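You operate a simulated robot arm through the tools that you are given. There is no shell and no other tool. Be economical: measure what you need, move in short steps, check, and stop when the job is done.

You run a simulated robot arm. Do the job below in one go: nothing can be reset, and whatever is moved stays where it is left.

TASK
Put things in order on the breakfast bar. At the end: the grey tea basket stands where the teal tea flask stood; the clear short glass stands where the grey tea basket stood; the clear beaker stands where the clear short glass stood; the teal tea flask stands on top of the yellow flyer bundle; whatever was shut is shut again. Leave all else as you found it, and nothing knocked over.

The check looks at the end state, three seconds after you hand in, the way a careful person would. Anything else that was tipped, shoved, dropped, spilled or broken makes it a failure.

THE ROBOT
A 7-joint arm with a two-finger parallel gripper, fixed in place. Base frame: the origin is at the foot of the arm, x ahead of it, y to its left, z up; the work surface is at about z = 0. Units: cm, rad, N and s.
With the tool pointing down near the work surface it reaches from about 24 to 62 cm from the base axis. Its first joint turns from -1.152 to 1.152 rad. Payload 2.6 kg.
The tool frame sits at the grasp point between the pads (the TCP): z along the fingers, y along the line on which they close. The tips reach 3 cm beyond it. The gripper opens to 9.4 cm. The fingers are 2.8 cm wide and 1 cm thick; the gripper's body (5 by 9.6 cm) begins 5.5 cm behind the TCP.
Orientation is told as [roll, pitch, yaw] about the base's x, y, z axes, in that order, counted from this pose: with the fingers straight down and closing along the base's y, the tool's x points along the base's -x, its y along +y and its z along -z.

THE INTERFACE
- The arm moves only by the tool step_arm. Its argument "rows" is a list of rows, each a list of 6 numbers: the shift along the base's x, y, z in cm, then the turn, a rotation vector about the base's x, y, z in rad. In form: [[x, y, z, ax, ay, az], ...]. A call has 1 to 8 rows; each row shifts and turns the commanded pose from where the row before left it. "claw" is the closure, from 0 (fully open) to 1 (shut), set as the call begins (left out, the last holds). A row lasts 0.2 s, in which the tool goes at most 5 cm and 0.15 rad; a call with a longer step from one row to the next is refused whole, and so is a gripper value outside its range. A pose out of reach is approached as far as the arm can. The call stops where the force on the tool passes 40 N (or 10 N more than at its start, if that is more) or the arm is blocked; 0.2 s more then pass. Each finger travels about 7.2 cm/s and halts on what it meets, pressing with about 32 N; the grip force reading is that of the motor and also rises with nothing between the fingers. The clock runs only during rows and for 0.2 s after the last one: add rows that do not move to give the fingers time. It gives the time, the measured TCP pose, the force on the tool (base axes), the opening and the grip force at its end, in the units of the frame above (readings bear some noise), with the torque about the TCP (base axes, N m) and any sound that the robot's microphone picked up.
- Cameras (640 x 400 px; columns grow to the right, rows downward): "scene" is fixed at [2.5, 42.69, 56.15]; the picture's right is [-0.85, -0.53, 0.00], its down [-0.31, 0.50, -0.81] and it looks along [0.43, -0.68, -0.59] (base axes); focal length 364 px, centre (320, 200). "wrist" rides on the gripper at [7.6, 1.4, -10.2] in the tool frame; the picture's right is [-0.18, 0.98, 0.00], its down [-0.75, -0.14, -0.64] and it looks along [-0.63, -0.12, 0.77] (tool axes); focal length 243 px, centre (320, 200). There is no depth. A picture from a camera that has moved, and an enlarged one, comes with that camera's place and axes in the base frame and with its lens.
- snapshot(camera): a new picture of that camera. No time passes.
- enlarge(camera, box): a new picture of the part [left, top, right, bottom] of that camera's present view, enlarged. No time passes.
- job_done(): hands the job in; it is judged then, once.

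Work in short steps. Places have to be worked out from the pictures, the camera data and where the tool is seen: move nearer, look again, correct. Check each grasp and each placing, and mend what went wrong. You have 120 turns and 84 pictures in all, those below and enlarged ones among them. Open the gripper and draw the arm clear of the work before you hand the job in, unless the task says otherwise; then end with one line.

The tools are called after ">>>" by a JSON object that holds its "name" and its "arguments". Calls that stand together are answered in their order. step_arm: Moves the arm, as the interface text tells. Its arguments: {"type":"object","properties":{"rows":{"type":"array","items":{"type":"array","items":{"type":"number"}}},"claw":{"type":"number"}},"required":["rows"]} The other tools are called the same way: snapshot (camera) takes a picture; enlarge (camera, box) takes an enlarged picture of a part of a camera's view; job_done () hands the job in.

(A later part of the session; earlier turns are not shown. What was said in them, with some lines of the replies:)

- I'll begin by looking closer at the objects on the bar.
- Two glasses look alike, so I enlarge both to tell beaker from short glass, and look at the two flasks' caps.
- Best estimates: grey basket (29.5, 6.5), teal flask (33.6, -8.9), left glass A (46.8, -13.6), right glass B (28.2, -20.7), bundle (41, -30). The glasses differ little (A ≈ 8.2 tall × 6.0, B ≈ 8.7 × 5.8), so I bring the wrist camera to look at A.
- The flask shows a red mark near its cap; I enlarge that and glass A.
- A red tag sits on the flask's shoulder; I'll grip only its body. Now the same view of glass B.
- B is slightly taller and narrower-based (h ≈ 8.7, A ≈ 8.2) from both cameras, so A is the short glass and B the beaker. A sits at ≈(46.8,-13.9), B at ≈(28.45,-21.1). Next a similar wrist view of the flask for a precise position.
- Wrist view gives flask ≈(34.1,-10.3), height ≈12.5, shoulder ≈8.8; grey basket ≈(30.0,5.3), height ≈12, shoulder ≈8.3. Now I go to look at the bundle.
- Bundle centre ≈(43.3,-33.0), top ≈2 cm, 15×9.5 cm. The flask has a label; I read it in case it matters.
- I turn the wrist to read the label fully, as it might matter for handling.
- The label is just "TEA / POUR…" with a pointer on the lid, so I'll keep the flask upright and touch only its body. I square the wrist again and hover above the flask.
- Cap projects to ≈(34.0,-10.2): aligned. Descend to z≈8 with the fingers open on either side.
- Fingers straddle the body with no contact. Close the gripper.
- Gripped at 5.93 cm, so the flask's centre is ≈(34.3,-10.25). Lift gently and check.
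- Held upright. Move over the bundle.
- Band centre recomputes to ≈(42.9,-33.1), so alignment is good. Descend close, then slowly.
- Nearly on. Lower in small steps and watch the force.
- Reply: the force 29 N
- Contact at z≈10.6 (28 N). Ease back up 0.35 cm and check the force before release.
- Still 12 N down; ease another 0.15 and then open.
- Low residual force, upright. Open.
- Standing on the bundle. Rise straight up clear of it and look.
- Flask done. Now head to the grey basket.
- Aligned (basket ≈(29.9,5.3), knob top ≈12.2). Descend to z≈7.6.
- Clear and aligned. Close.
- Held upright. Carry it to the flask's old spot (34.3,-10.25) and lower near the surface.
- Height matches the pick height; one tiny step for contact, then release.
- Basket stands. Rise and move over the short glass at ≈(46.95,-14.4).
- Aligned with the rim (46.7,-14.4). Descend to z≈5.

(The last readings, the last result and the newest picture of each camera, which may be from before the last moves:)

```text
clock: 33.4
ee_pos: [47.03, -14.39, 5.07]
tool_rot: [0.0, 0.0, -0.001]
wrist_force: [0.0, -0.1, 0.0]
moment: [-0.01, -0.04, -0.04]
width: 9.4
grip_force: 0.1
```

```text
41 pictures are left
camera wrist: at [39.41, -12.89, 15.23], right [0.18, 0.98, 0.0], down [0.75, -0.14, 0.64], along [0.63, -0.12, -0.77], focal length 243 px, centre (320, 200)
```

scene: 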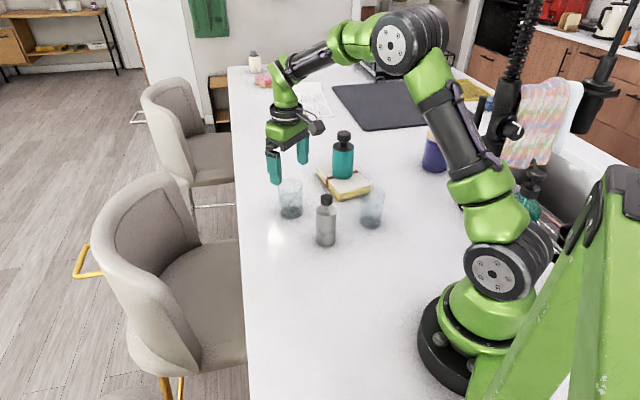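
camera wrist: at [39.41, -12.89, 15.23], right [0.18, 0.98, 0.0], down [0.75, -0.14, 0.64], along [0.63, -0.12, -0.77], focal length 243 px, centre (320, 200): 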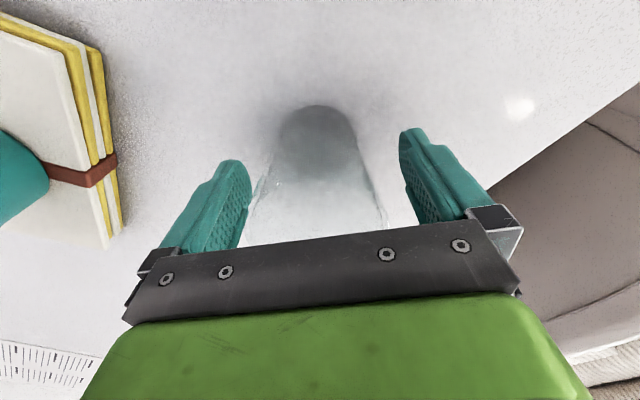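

Glass is between the fingers. Close and check.

>>> {"name": "step_arm", "arguments": {"rows": [[0, 0, 0, 0, 0, 0], [0, 0, 0, 0, 0, 0], [0, 0, 0, 0, 0, 0], [0, 0, 0, 0, 0, 0]], "claw": 1}}

>>> {"name": "snapshot", "arguments": {"camera": "wrist"}}

```text
clock: 34.4
ee_pos: [47.0, -14.22, 5.04]
tool_rot: [0.0, -0.001, -0.001]
wrist_force: [-0.2, -0.5, -0.3]
moment: [-0.01, -0.01, 0.01]
width: 6.19
grip_force: 32.0
```

```text
40 pictures are left
camera wrist: at [39.42, -12.89, 15.26], right [0.18, 0.98, 0.0], down [0.75, -0.14, 0.64], along [0.63, -0.12, -0.77], focal length 243 px, centre (320, 200)
```

wrist: 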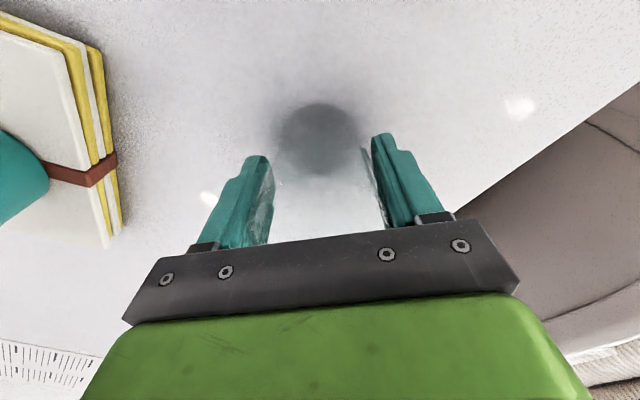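

Held at 6.19 cm. Lift slowly and check.

>>> {"name": "step_arm", "arguments": {"rows": [[0, 0, 0.5, 0, 0, 0], [0, 0, 1, 0, 0, 0], [0, 0, 1.5, 0, 0, 0], [0, 0, 1.5, 0, 0, 0], [0, 0, 0.5, 0, 0, 0], [0, 0, 0, 0, 0, 0]]}}

>>> {"name": "snapshot", "arguments": {"camera": "wrist"}}

>>> {"name": "enlarge", "arguments": {"camera": "scene", "box": [240, 110, 420, 260]}}

```text
clock: 35.8
ee_pos: [47.12, -14.31, 10.06]
tool_rot: [0.0, -0.001, 0.003]
wrist_force: [-0.7, -0.1, -2.8]
moment: [-0.02, -0.01, 0.0]
width: 6.2
grip_force: 31.5
```

```text
39 pictures are left
camera wrist: at [39.42, -12.84, 20.39], right [0.18, 0.98, 0.0], down [0.75, -0.14, 0.64], along [0.63, -0.12, -0.77], focal length 243 px, centre (320, 200)
```

wrist: 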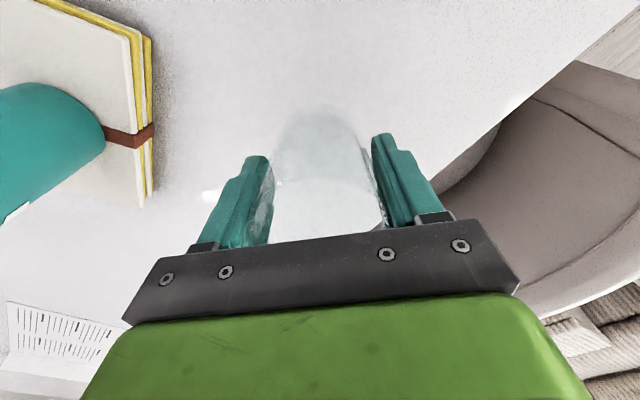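

```text
2.67 times, centred on (330, 185) of scene
camera zoom: at [2.5, 42.69, 56.15], right [-0.85, -0.53, 0.0], down [-0.31, 0.5, -0.81], along [0.43, -0.68, -0.59], focal length 970 px, centre (293, 240)
```

zoom: 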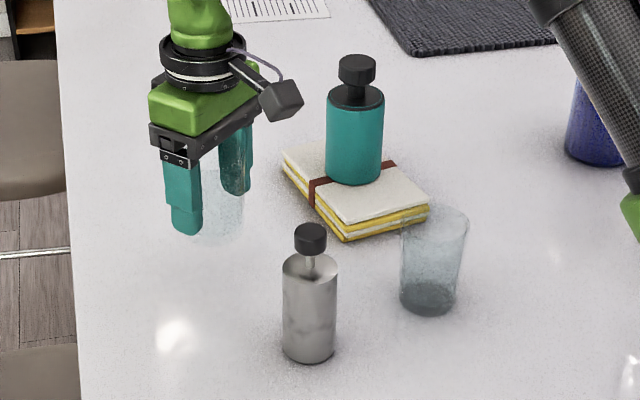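

Held upright. Carry it around the basket to the basket's old spot (29.95, 5.3).

>>> {"name": "step_arm", "arguments": {"rows": [[0, 3.5, 0, 0, 0, 0], [0, 4, 0, 0, 0, 0], [0, 4, 0, 0, 0, 0], [-2, 4, 0, 0, 0, 0], [-4, 2.5, 0, 0, 0, 0], [-4.3, 1.6, 0, 0, 0, 0], [-4.3, 0.05, 0, 0, 0, 0], [-2.45, 0, 0, 0, 0, 0]]}}

>>> {"name": "snapshot", "arguments": {"camera": "scene"}}

```text
clock: 37.6
ee_pos: [29.9, 5.31, 10.02]
tool_rot: [0.0, 0.001, 0.001]
wrist_force: [0.3, -0.1, -2.7]
moment: [-0.03, -0.01, 0.02]
width: 6.21
grip_force: 31.7
```

```text
37 pictures are left
```

scene: 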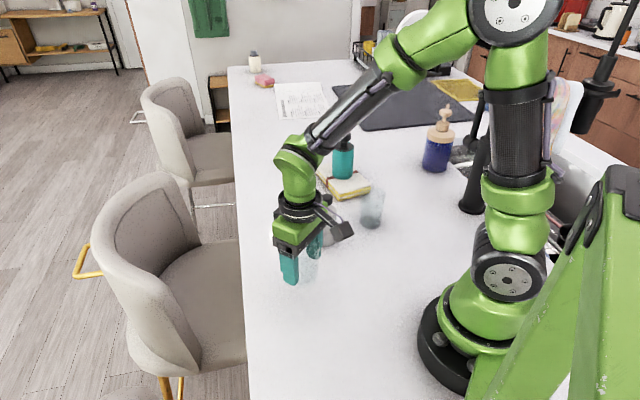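

Lower to just above contact, then gently down.

>>> {"name": "step_arm", "arguments": {"rows": [[0, 0, -1.5, 0, 0, 0], [0, 0, -1.5, 0, 0, 0], [0, 0, -1, 0, 0, 0], [0, 0, -0.5, 0, 0, 0], [0, 0, -0.3, 0, 0, 0], [0, 0, -0.15, 0, 0, 0], [0, 0, -0.1, 0, 0, 0], [0, 0, 0, 0, 0, 0]]}}

>>> {"name": "snapshot", "arguments": {"camera": "wrist"}}

```text
clock: 39.4
ee_pos: [29.92, 5.32, 5.03]
tool_rot: [-0.002, -0.001, -0.001]
wrist_force: [0.2, -1.1, -1.8]
moment: [0.01, -0.01, -0.03]
width: 6.21
grip_force: 31.7
```

```text
36 pictures are left
camera wrist: at [22.41, 6.77, 15.26], right [0.18, 0.98, 0.0], down [0.75, -0.14, 0.64], along [0.63, -0.12, -0.77], focal length 243 px, centre (320, 200)
```

wrist: 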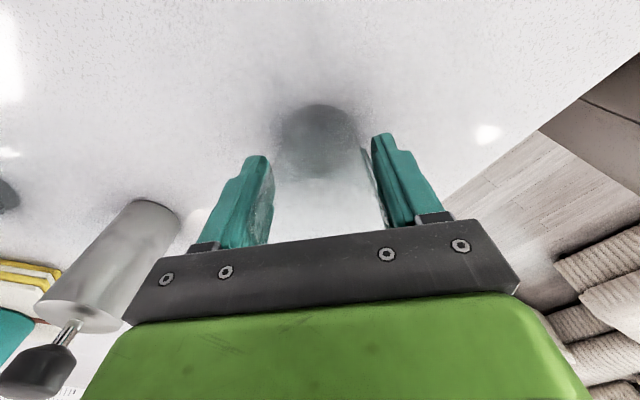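

Looks as it did on the table before pick-up; nudge down 0.1 to feel contact, then open.

>>> {"name": "step_arm", "arguments": {"rows": [[0, 0, -0.08, 0, 0, 0], [0, 0, 0, 0, 0, 0]]}}

>>> {"name": "step_arm", "arguments": {"rows": [[0, 0, 0, 0, 0, 0], [0, 0, 0, 0, 0, 0], [0, 0, 0, 0, 0, 0], [0, 0, 0, 0, 0, 0]], "claw": 0}}

>>> {"name": "snapshot", "arguments": {"camera": "wrist"}}

```text
clock: 40.0
ee_pos: [29.98, 5.34, 4.94]
tool_rot: [0.001, -0.003, 0.001]
wrist_force: [-6.2, -3.5, 21.4]
moment: [0.09, 0.24, -0.04]
width: 6.2
grip_force: 32.0
```

```text
clock: 41.0
ee_pos: [29.96, 5.46, 4.91]
tool_rot: [-0.002, -0.001, -0.001]
wrist_force: [0.7, -0.6, 0.2]
moment: [-0.01, 0.0, 0.0]
width: 9.44
grip_force: 0.0
```

```text
35 pictures are left
camera wrist: at [22.41, 6.78, 15.15], right [0.18, 0.98, 0.0], down [0.75, -0.14, 0.64], along [0.63, -0.12, -0.77], focal length 243 px, centre (320, 200)
```

wrist: 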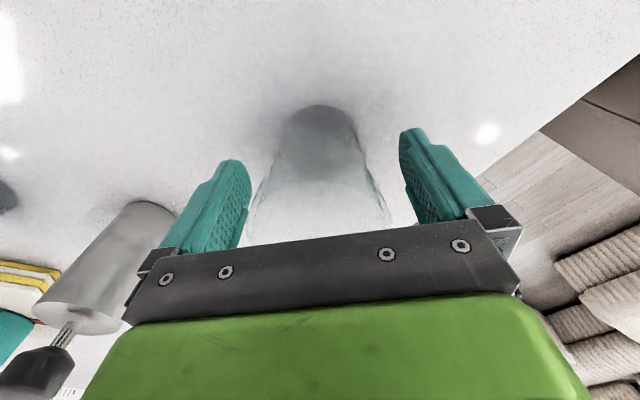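

Placed. Rise and go over the beaker at (28.45,-21.5).

>>> {"name": "step_arm", "arguments": {"rows": [[0, 0, 3, 0, 0, 0], [0, 0, 4, 0, 0, 0], [0, 0, 4.5, 0, 0, 0], [-0.3, -4.8, 1.2, 0, 0, 0], [-0.3, -4.9, 0, 0, 0, 0], [-0.3, -4.9, 0, 0, 0, 0], [-0.3, -4.9, 0, 0, 0, 0], [-0.3, -4.9, 0, 0, 0, 0]]}}

>>> {"name": "step_arm", "arguments": {"rows": [[0, -2.45, -1, 0, 0, 0], [0, 0, -2, 0, 0, 0]]}}

>>> {"name": "enlarge", "arguments": {"camera": "wrist", "box": [220, 40, 420, 200]}}

>>> {"name": "snapshot", "arguments": {"camera": "scene"}}

```text
clock: 42.8
ee_pos: [28.37, -19.41, 17.44]
tool_rot: [-0.001, 0.0, -0.001]
wrist_force: [0.4, -0.2, 0.5]
moment: [0.01, 0.01, 0.02]
width: 9.39
grip_force: 0.0
```

```text
clock: 43.4
ee_pos: [28.48, -21.66, 14.35]
tool_rot: [0.0, 0.0, 0.0]
wrist_force: [-0.4, 0.4, 0.6]
moment: [0.02, 0.01, -0.04]
width: 9.4
grip_force: 0.1
```

```text
2.50 times, centred on (320, 120) of wrist
camera zoom: at [20.87, -20.2, 24.67], right [0.18, 0.98, 0.0], down [0.75, -0.14, 0.64], along [0.63, -0.12, -0.77], focal length 606 px, centre (320, 400)
```

zoom: 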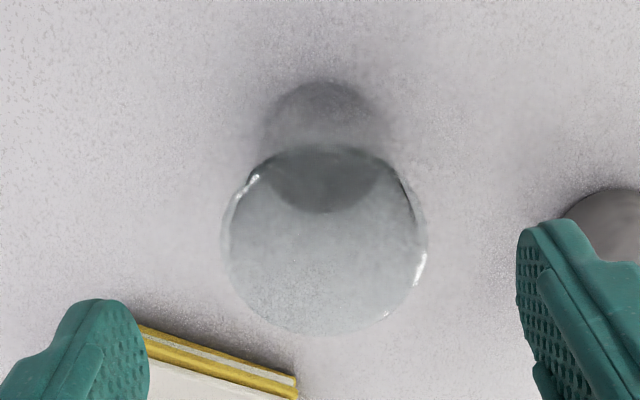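

```text
33 pictures are left
```

scene: 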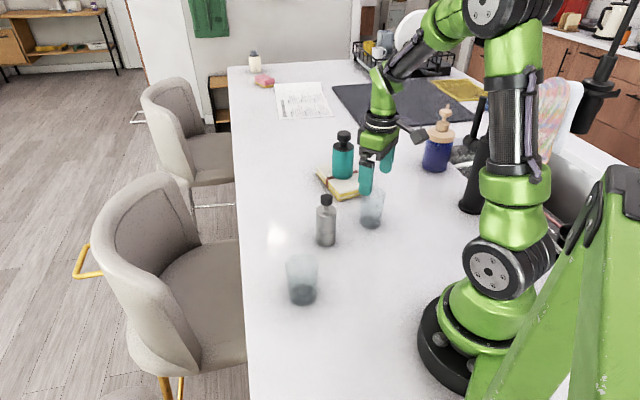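

Aligned. Descend to z≈5.3 and look.

>>> {"name": "step_arm", "arguments": {"rows": [[0, 0, -2, 0, 0, 0], [0, 0, -2, 0, 0, 0], [0, 0, -2, 0, 0, 0], [0, 0, -1.5, 0, 0, 0], [0, 0, -1, 0, 0, 0], [0, 0, -0.6, 0, 0, 0]]}}

>>> {"name": "snapshot", "arguments": {"camera": "wrist"}}

```text
clock: 44.8
ee_pos: [28.33, -21.51, 5.47]
tool_rot: [0.0, -0.001, 0.001]
wrist_force: [-0.5, -0.2, -0.5]
moment: [-0.01, 0.01, 0.04]
width: 9.43
grip_force: 0.0
```

```text
32 pictures are left
camera wrist: at [20.82, -20.1, 15.69], right [0.18, 0.98, 0.0], down [0.75, -0.14, 0.64], along [0.63, -0.12, -0.77], focal length 243 px, centre (320, 200)
```

wrist: 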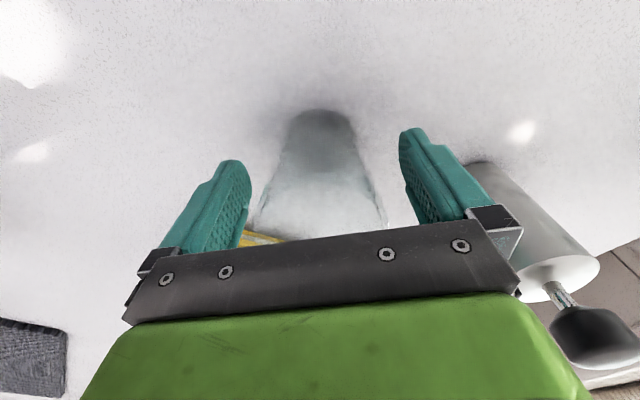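

Beaker is between the fingers. Close, then a slow lift.

>>> {"name": "step_arm", "arguments": {"rows": [[0, 0, 0, 0, 0, 0], [0, 0, 0, 0, 0, 0], [0, 0, 0, 0, 0, 0], [0, 0, 0, 0, 0, 0]], "claw": 1}}

>>> {"name": "step_arm", "arguments": {"rows": [[0, 0, 0.5, 0, 0, 0], [0, 0, 1, 0, 0, 0], [0, 0, 1.5, 0, 0, 0], [0, 0, 2, 0, 0, 0], [0, 0, 0, 0, 0, 0]]}}

>>> {"name": "snapshot", "arguments": {"camera": "wrist"}}

```text
clock: 45.8
ee_pos: [28.34, -21.58, 5.47]
tool_rot: [0.0, 0.0, 0.001]
wrist_force: [0.4, -0.3, -0.7]
moment: [-0.01, -0.01, 0.0]
width: 6.1
grip_force: 32.0
```

```text
clock: 47.0
ee_pos: [28.46, -21.67, 10.45]
tool_rot: [-0.001, 0.0, 0.002]
wrist_force: [-0.1, 0.5, -0.8]
moment: [0.01, -0.01, 0.0]
width: 6.07
grip_force: 32.2
```

```text
31 pictures are left
camera wrist: at [20.87, -20.09, 20.71], right [0.18, 0.98, 0.0], down [0.75, -0.14, 0.64], along [0.63, -0.12, -0.77], focal length 243 px, centre (320, 200)
```

wrist: 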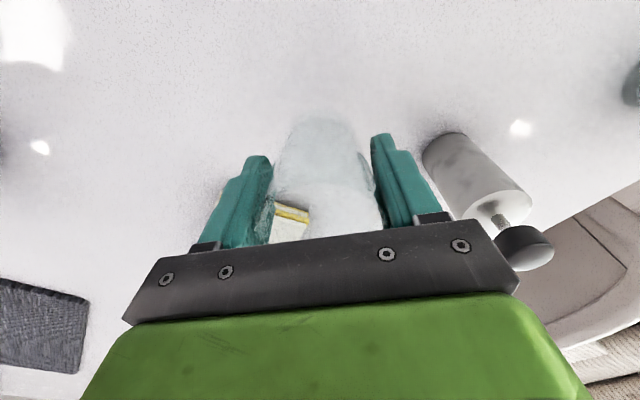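

Held. Raise above everything and carry to the short glass's old spot (47,-14.4).

>>> {"name": "step_arm", "arguments": {"rows": [[0, 0, 3, 0, 0, 0], [0, 0, 3, 0, 0, 0], [0, 0, 3.5, 0, 0, 0], [3.7, 1.42, 0, 0, 0, 0], [3.7, 1.42, 0, 0, 0, 0], [3.7, 1.42, 0, 0, 0, 0], [3.7, 1.42, 0, 0, 0, 0], [3.7, 1.42, 0, 0, 0, 0]]}}

>>> {"name": "snapshot", "arguments": {"camera": "wrist"}}

>>> {"name": "snapshot", "arguments": {"camera": "scene"}}

```text
clock: 48.8
ee_pos: [46.83, -14.32, 19.95]
tool_rot: [0.001, 0.001, 0.0]
wrist_force: [-0.2, 0.1, 0.0]
moment: [0.06, -0.02, 0.0]
width: 6.08
grip_force: 31.7
```

```text
30 pictures are left
camera wrist: at [39.27, -12.93, 30.16], right [0.18, 0.98, 0.0], down [0.75, -0.14, 0.64], along [0.63, -0.12, -0.77], focal length 243 px, centre (320, 200)
```

wrist: 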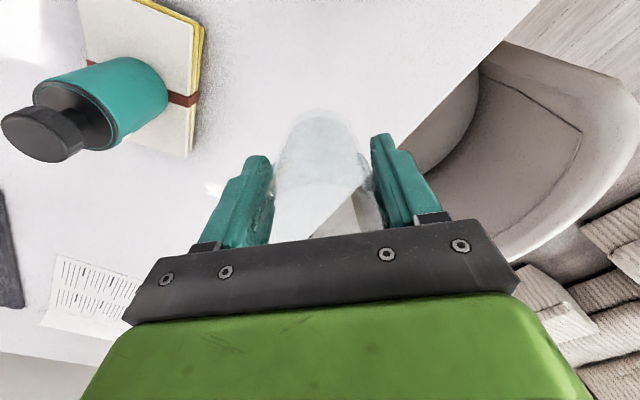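

```text
29 pictures are left
```

scene: 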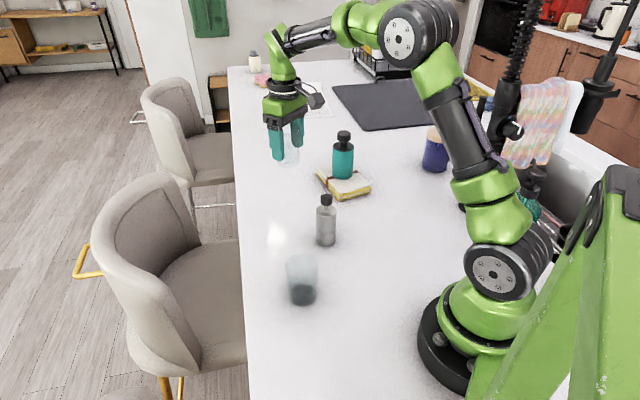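

Above the spot. Lower to just above the surface.

>>> {"name": "step_arm", "arguments": {"rows": [[0.1, -0.05, -3, 0, 0, 0], [0, 0, -3, 0, 0, 0], [0, 0, -3, 0, 0, 0], [0, 0, -2.5, 0, 0, 0], [0, 0, -1.5, 0, 0, 0], [0, 0, -0.8, 0, 0, 0], [0, 0, -0.4, 0, 0, 0], [0, 0, 0, 0, 0, 0]]}}

>>> {"name": "step_arm", "arguments": {"rows": [[0, 0, -0.15, 0, 0, 0], [0, 0, -0.1, 0, 0, 0], [0, 0, 0, 0, 0, 0]]}}

>>> {"name": "snapshot", "arguments": {"camera": "wrist"}}

```text
clock: 50.6
ee_pos: [46.97, -14.51, 5.75]
tool_rot: [0.0, 0.0, 0.0]
wrist_force: [-0.8, -0.9, -0.8]
moment: [0.02, 0.01, 0.0]
width: 6.1
grip_force: 32.2
```

```text
clock: 51.4
ee_pos: [46.92, -14.6, 5.61]
tool_rot: [0.0, 0.0, 0.001]
wrist_force: [0.0, 0.2, -1.6]
moment: [0.0, 0.02, -0.01]
width: 6.06
grip_force: 31.9
```

```text
28 pictures are left
camera wrist: at [39.49, -13.08, 15.83], right [0.18, 0.98, 0.0], down [0.75, -0.14, 0.64], along [0.63, -0.12, -0.77], focal length 243 px, centre (320, 200)
```

wrist: 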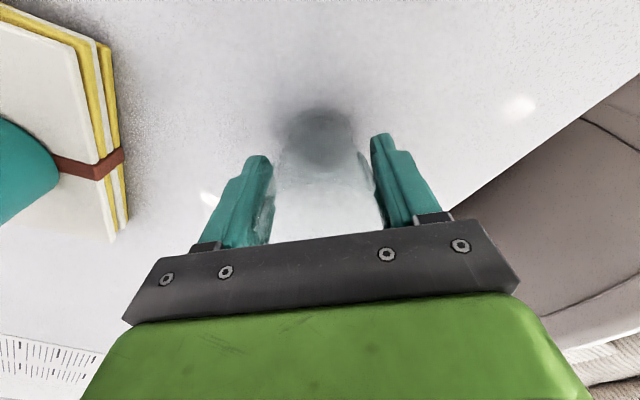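

Just about touching; small step down to feel contact.

>>> {"name": "step_arm", "arguments": {"rows": [[0, 0.1, -0.08, 0, 0, 0], [0, 0, -0.05, 0, 0, 0]]}}

```text
clock: 52.0
ee_pos: [47.02, -14.44, 5.4]
tool_rot: [0.002, -0.001, -0.002]
wrist_force: [0.2, -0.3, -0.1]
moment: [0.01, -0.01, -0.04]
width: 6.04
grip_force: 32.6
```

>>> {"name": "step_arm", "arguments": {"rows": [[0, 0, -0.06, 0, 0, 0], [0, 0, 0, 0, 0, 0]]}}

```text
clock: 52.6
ee_pos: [47.23, -14.43, 5.42]
tool_rot: [0.0, -0.002, 0.002]
wrist_force: [-0.8, 0.9, 8.0]
moment: [0.1, 0.2, 0.01]
width: 6.03
grip_force: 32.0
```

Contact felt (8 N). Release.

>>> {"name": "step_arm", "arguments": {"rows": [[0, 0, 0, 0, 0, 0], [0, 0, 0, 0, 0, 0], [0, 0, 0, 0, 0, 0], [0, 0, 0, 0, 0, 0]], "claw": 0}}

>>> {"name": "snapshot", "arguments": {"camera": "wrist"}}

```text
clock: 53.6
ee_pos: [47.02, -14.35, 5.17]
tool_rot: [0.0, 0.0, 0.0]
wrist_force: [0.4, -0.5, 0.1]
moment: [0.03, -0.01, -0.05]
width: 9.4
grip_force: 0.1
```

```text
27 pictures are left
camera wrist: at [39.5, -13.0, 15.6], right [0.18, 0.98, 0.0], down [0.75, -0.14, 0.64], along [0.63, -0.12, -0.77], focal length 243 px, centre (320, 200)
```

wrist: 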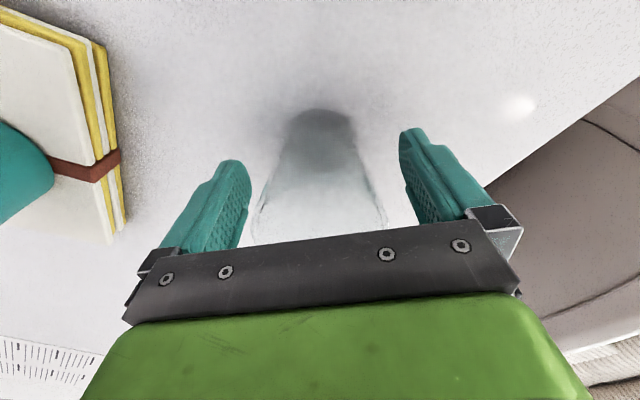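

Rise straight up, then draw back to the start height region and check the whole scene.

>>> {"name": "step_arm", "arguments": {"rows": [[0, 0, 3, 0, 0, 0], [0, 0, 4, 0, 0, 0], [0, 0, 4, 0, 0, 0], [0, 0, 4, 0, 0, 0], [0, 0, 4, 0, 0, 0], [-1, 4, 0, 0, 0, 0], [-1, 4, 0, 0, 0, 0], [-2, 4, 0, 0, 0, 0]]}}

>>> {"name": "enlarge", "arguments": {"camera": "scene", "box": [240, 110, 420, 320]}}

>>> {"name": "snapshot", "arguments": {"camera": "scene"}}

>>> {"name": "snapshot", "arguments": {"camera": "wrist"}}

```text
clock: 55.4
ee_pos: [43.08, -2.21, 24.42]
tool_rot: [-0.001, 0.0, 0.002]
wrist_force: [0.3, 0.2, -0.2]
moment: [-0.02, -0.01, 0.02]
width: 9.4
grip_force: 0.1
```

```text
1.90 times, centred on (330, 215) of scene
camera zoom: at [2.51, 42.68, 56.15], right [-0.85, -0.53, 0.0], down [-0.31, 0.5, -0.81], along [0.43, -0.68, -0.59], focal length 693 px, centre (301, 171)
```

zoom: 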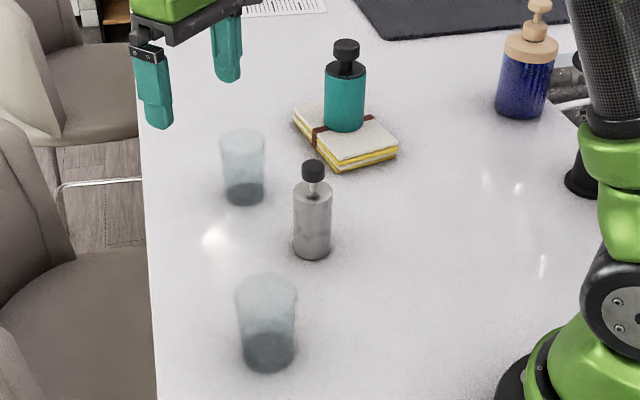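

```text
25 pictures are left
```

scene: 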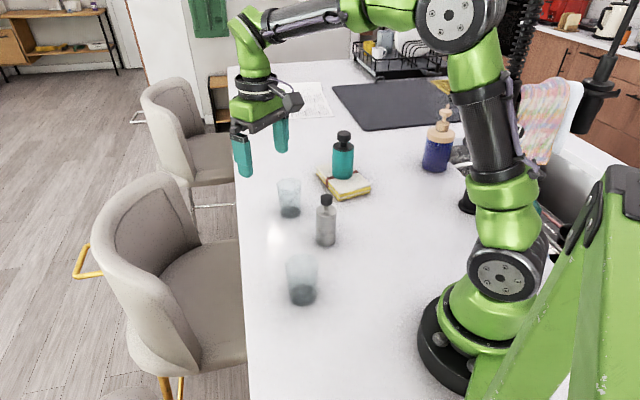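

```text
24 pictures are left
camera wrist: at [35.59, -0.84, 34.57], right [0.18, 0.98, 0.0], down [0.75, -0.14, 0.64], along [0.63, -0.12, -0.77], focal length 243 px, centre (320, 200)
```

wrist: 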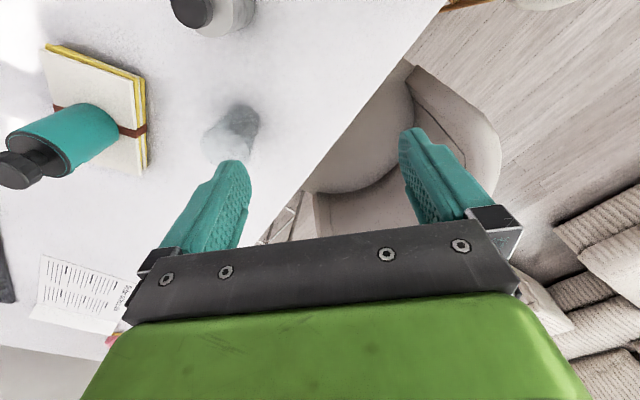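

All four pieces stand upright at their target spots, the bundle hasn't moved, and the gripper is open and clear. I'm handing the job in.

>>> {"name": "job_done", "arguments": {}}

```text
The job is handed in.
```

The job is handed in: the grey basket, short glass and beaker stand on their new spots, the teal flask stands on the yellow bundle, and nothing was tipped or opened. The two glasses look nearly alike, so I took the slightly taller, narrower-based one as the beaker.
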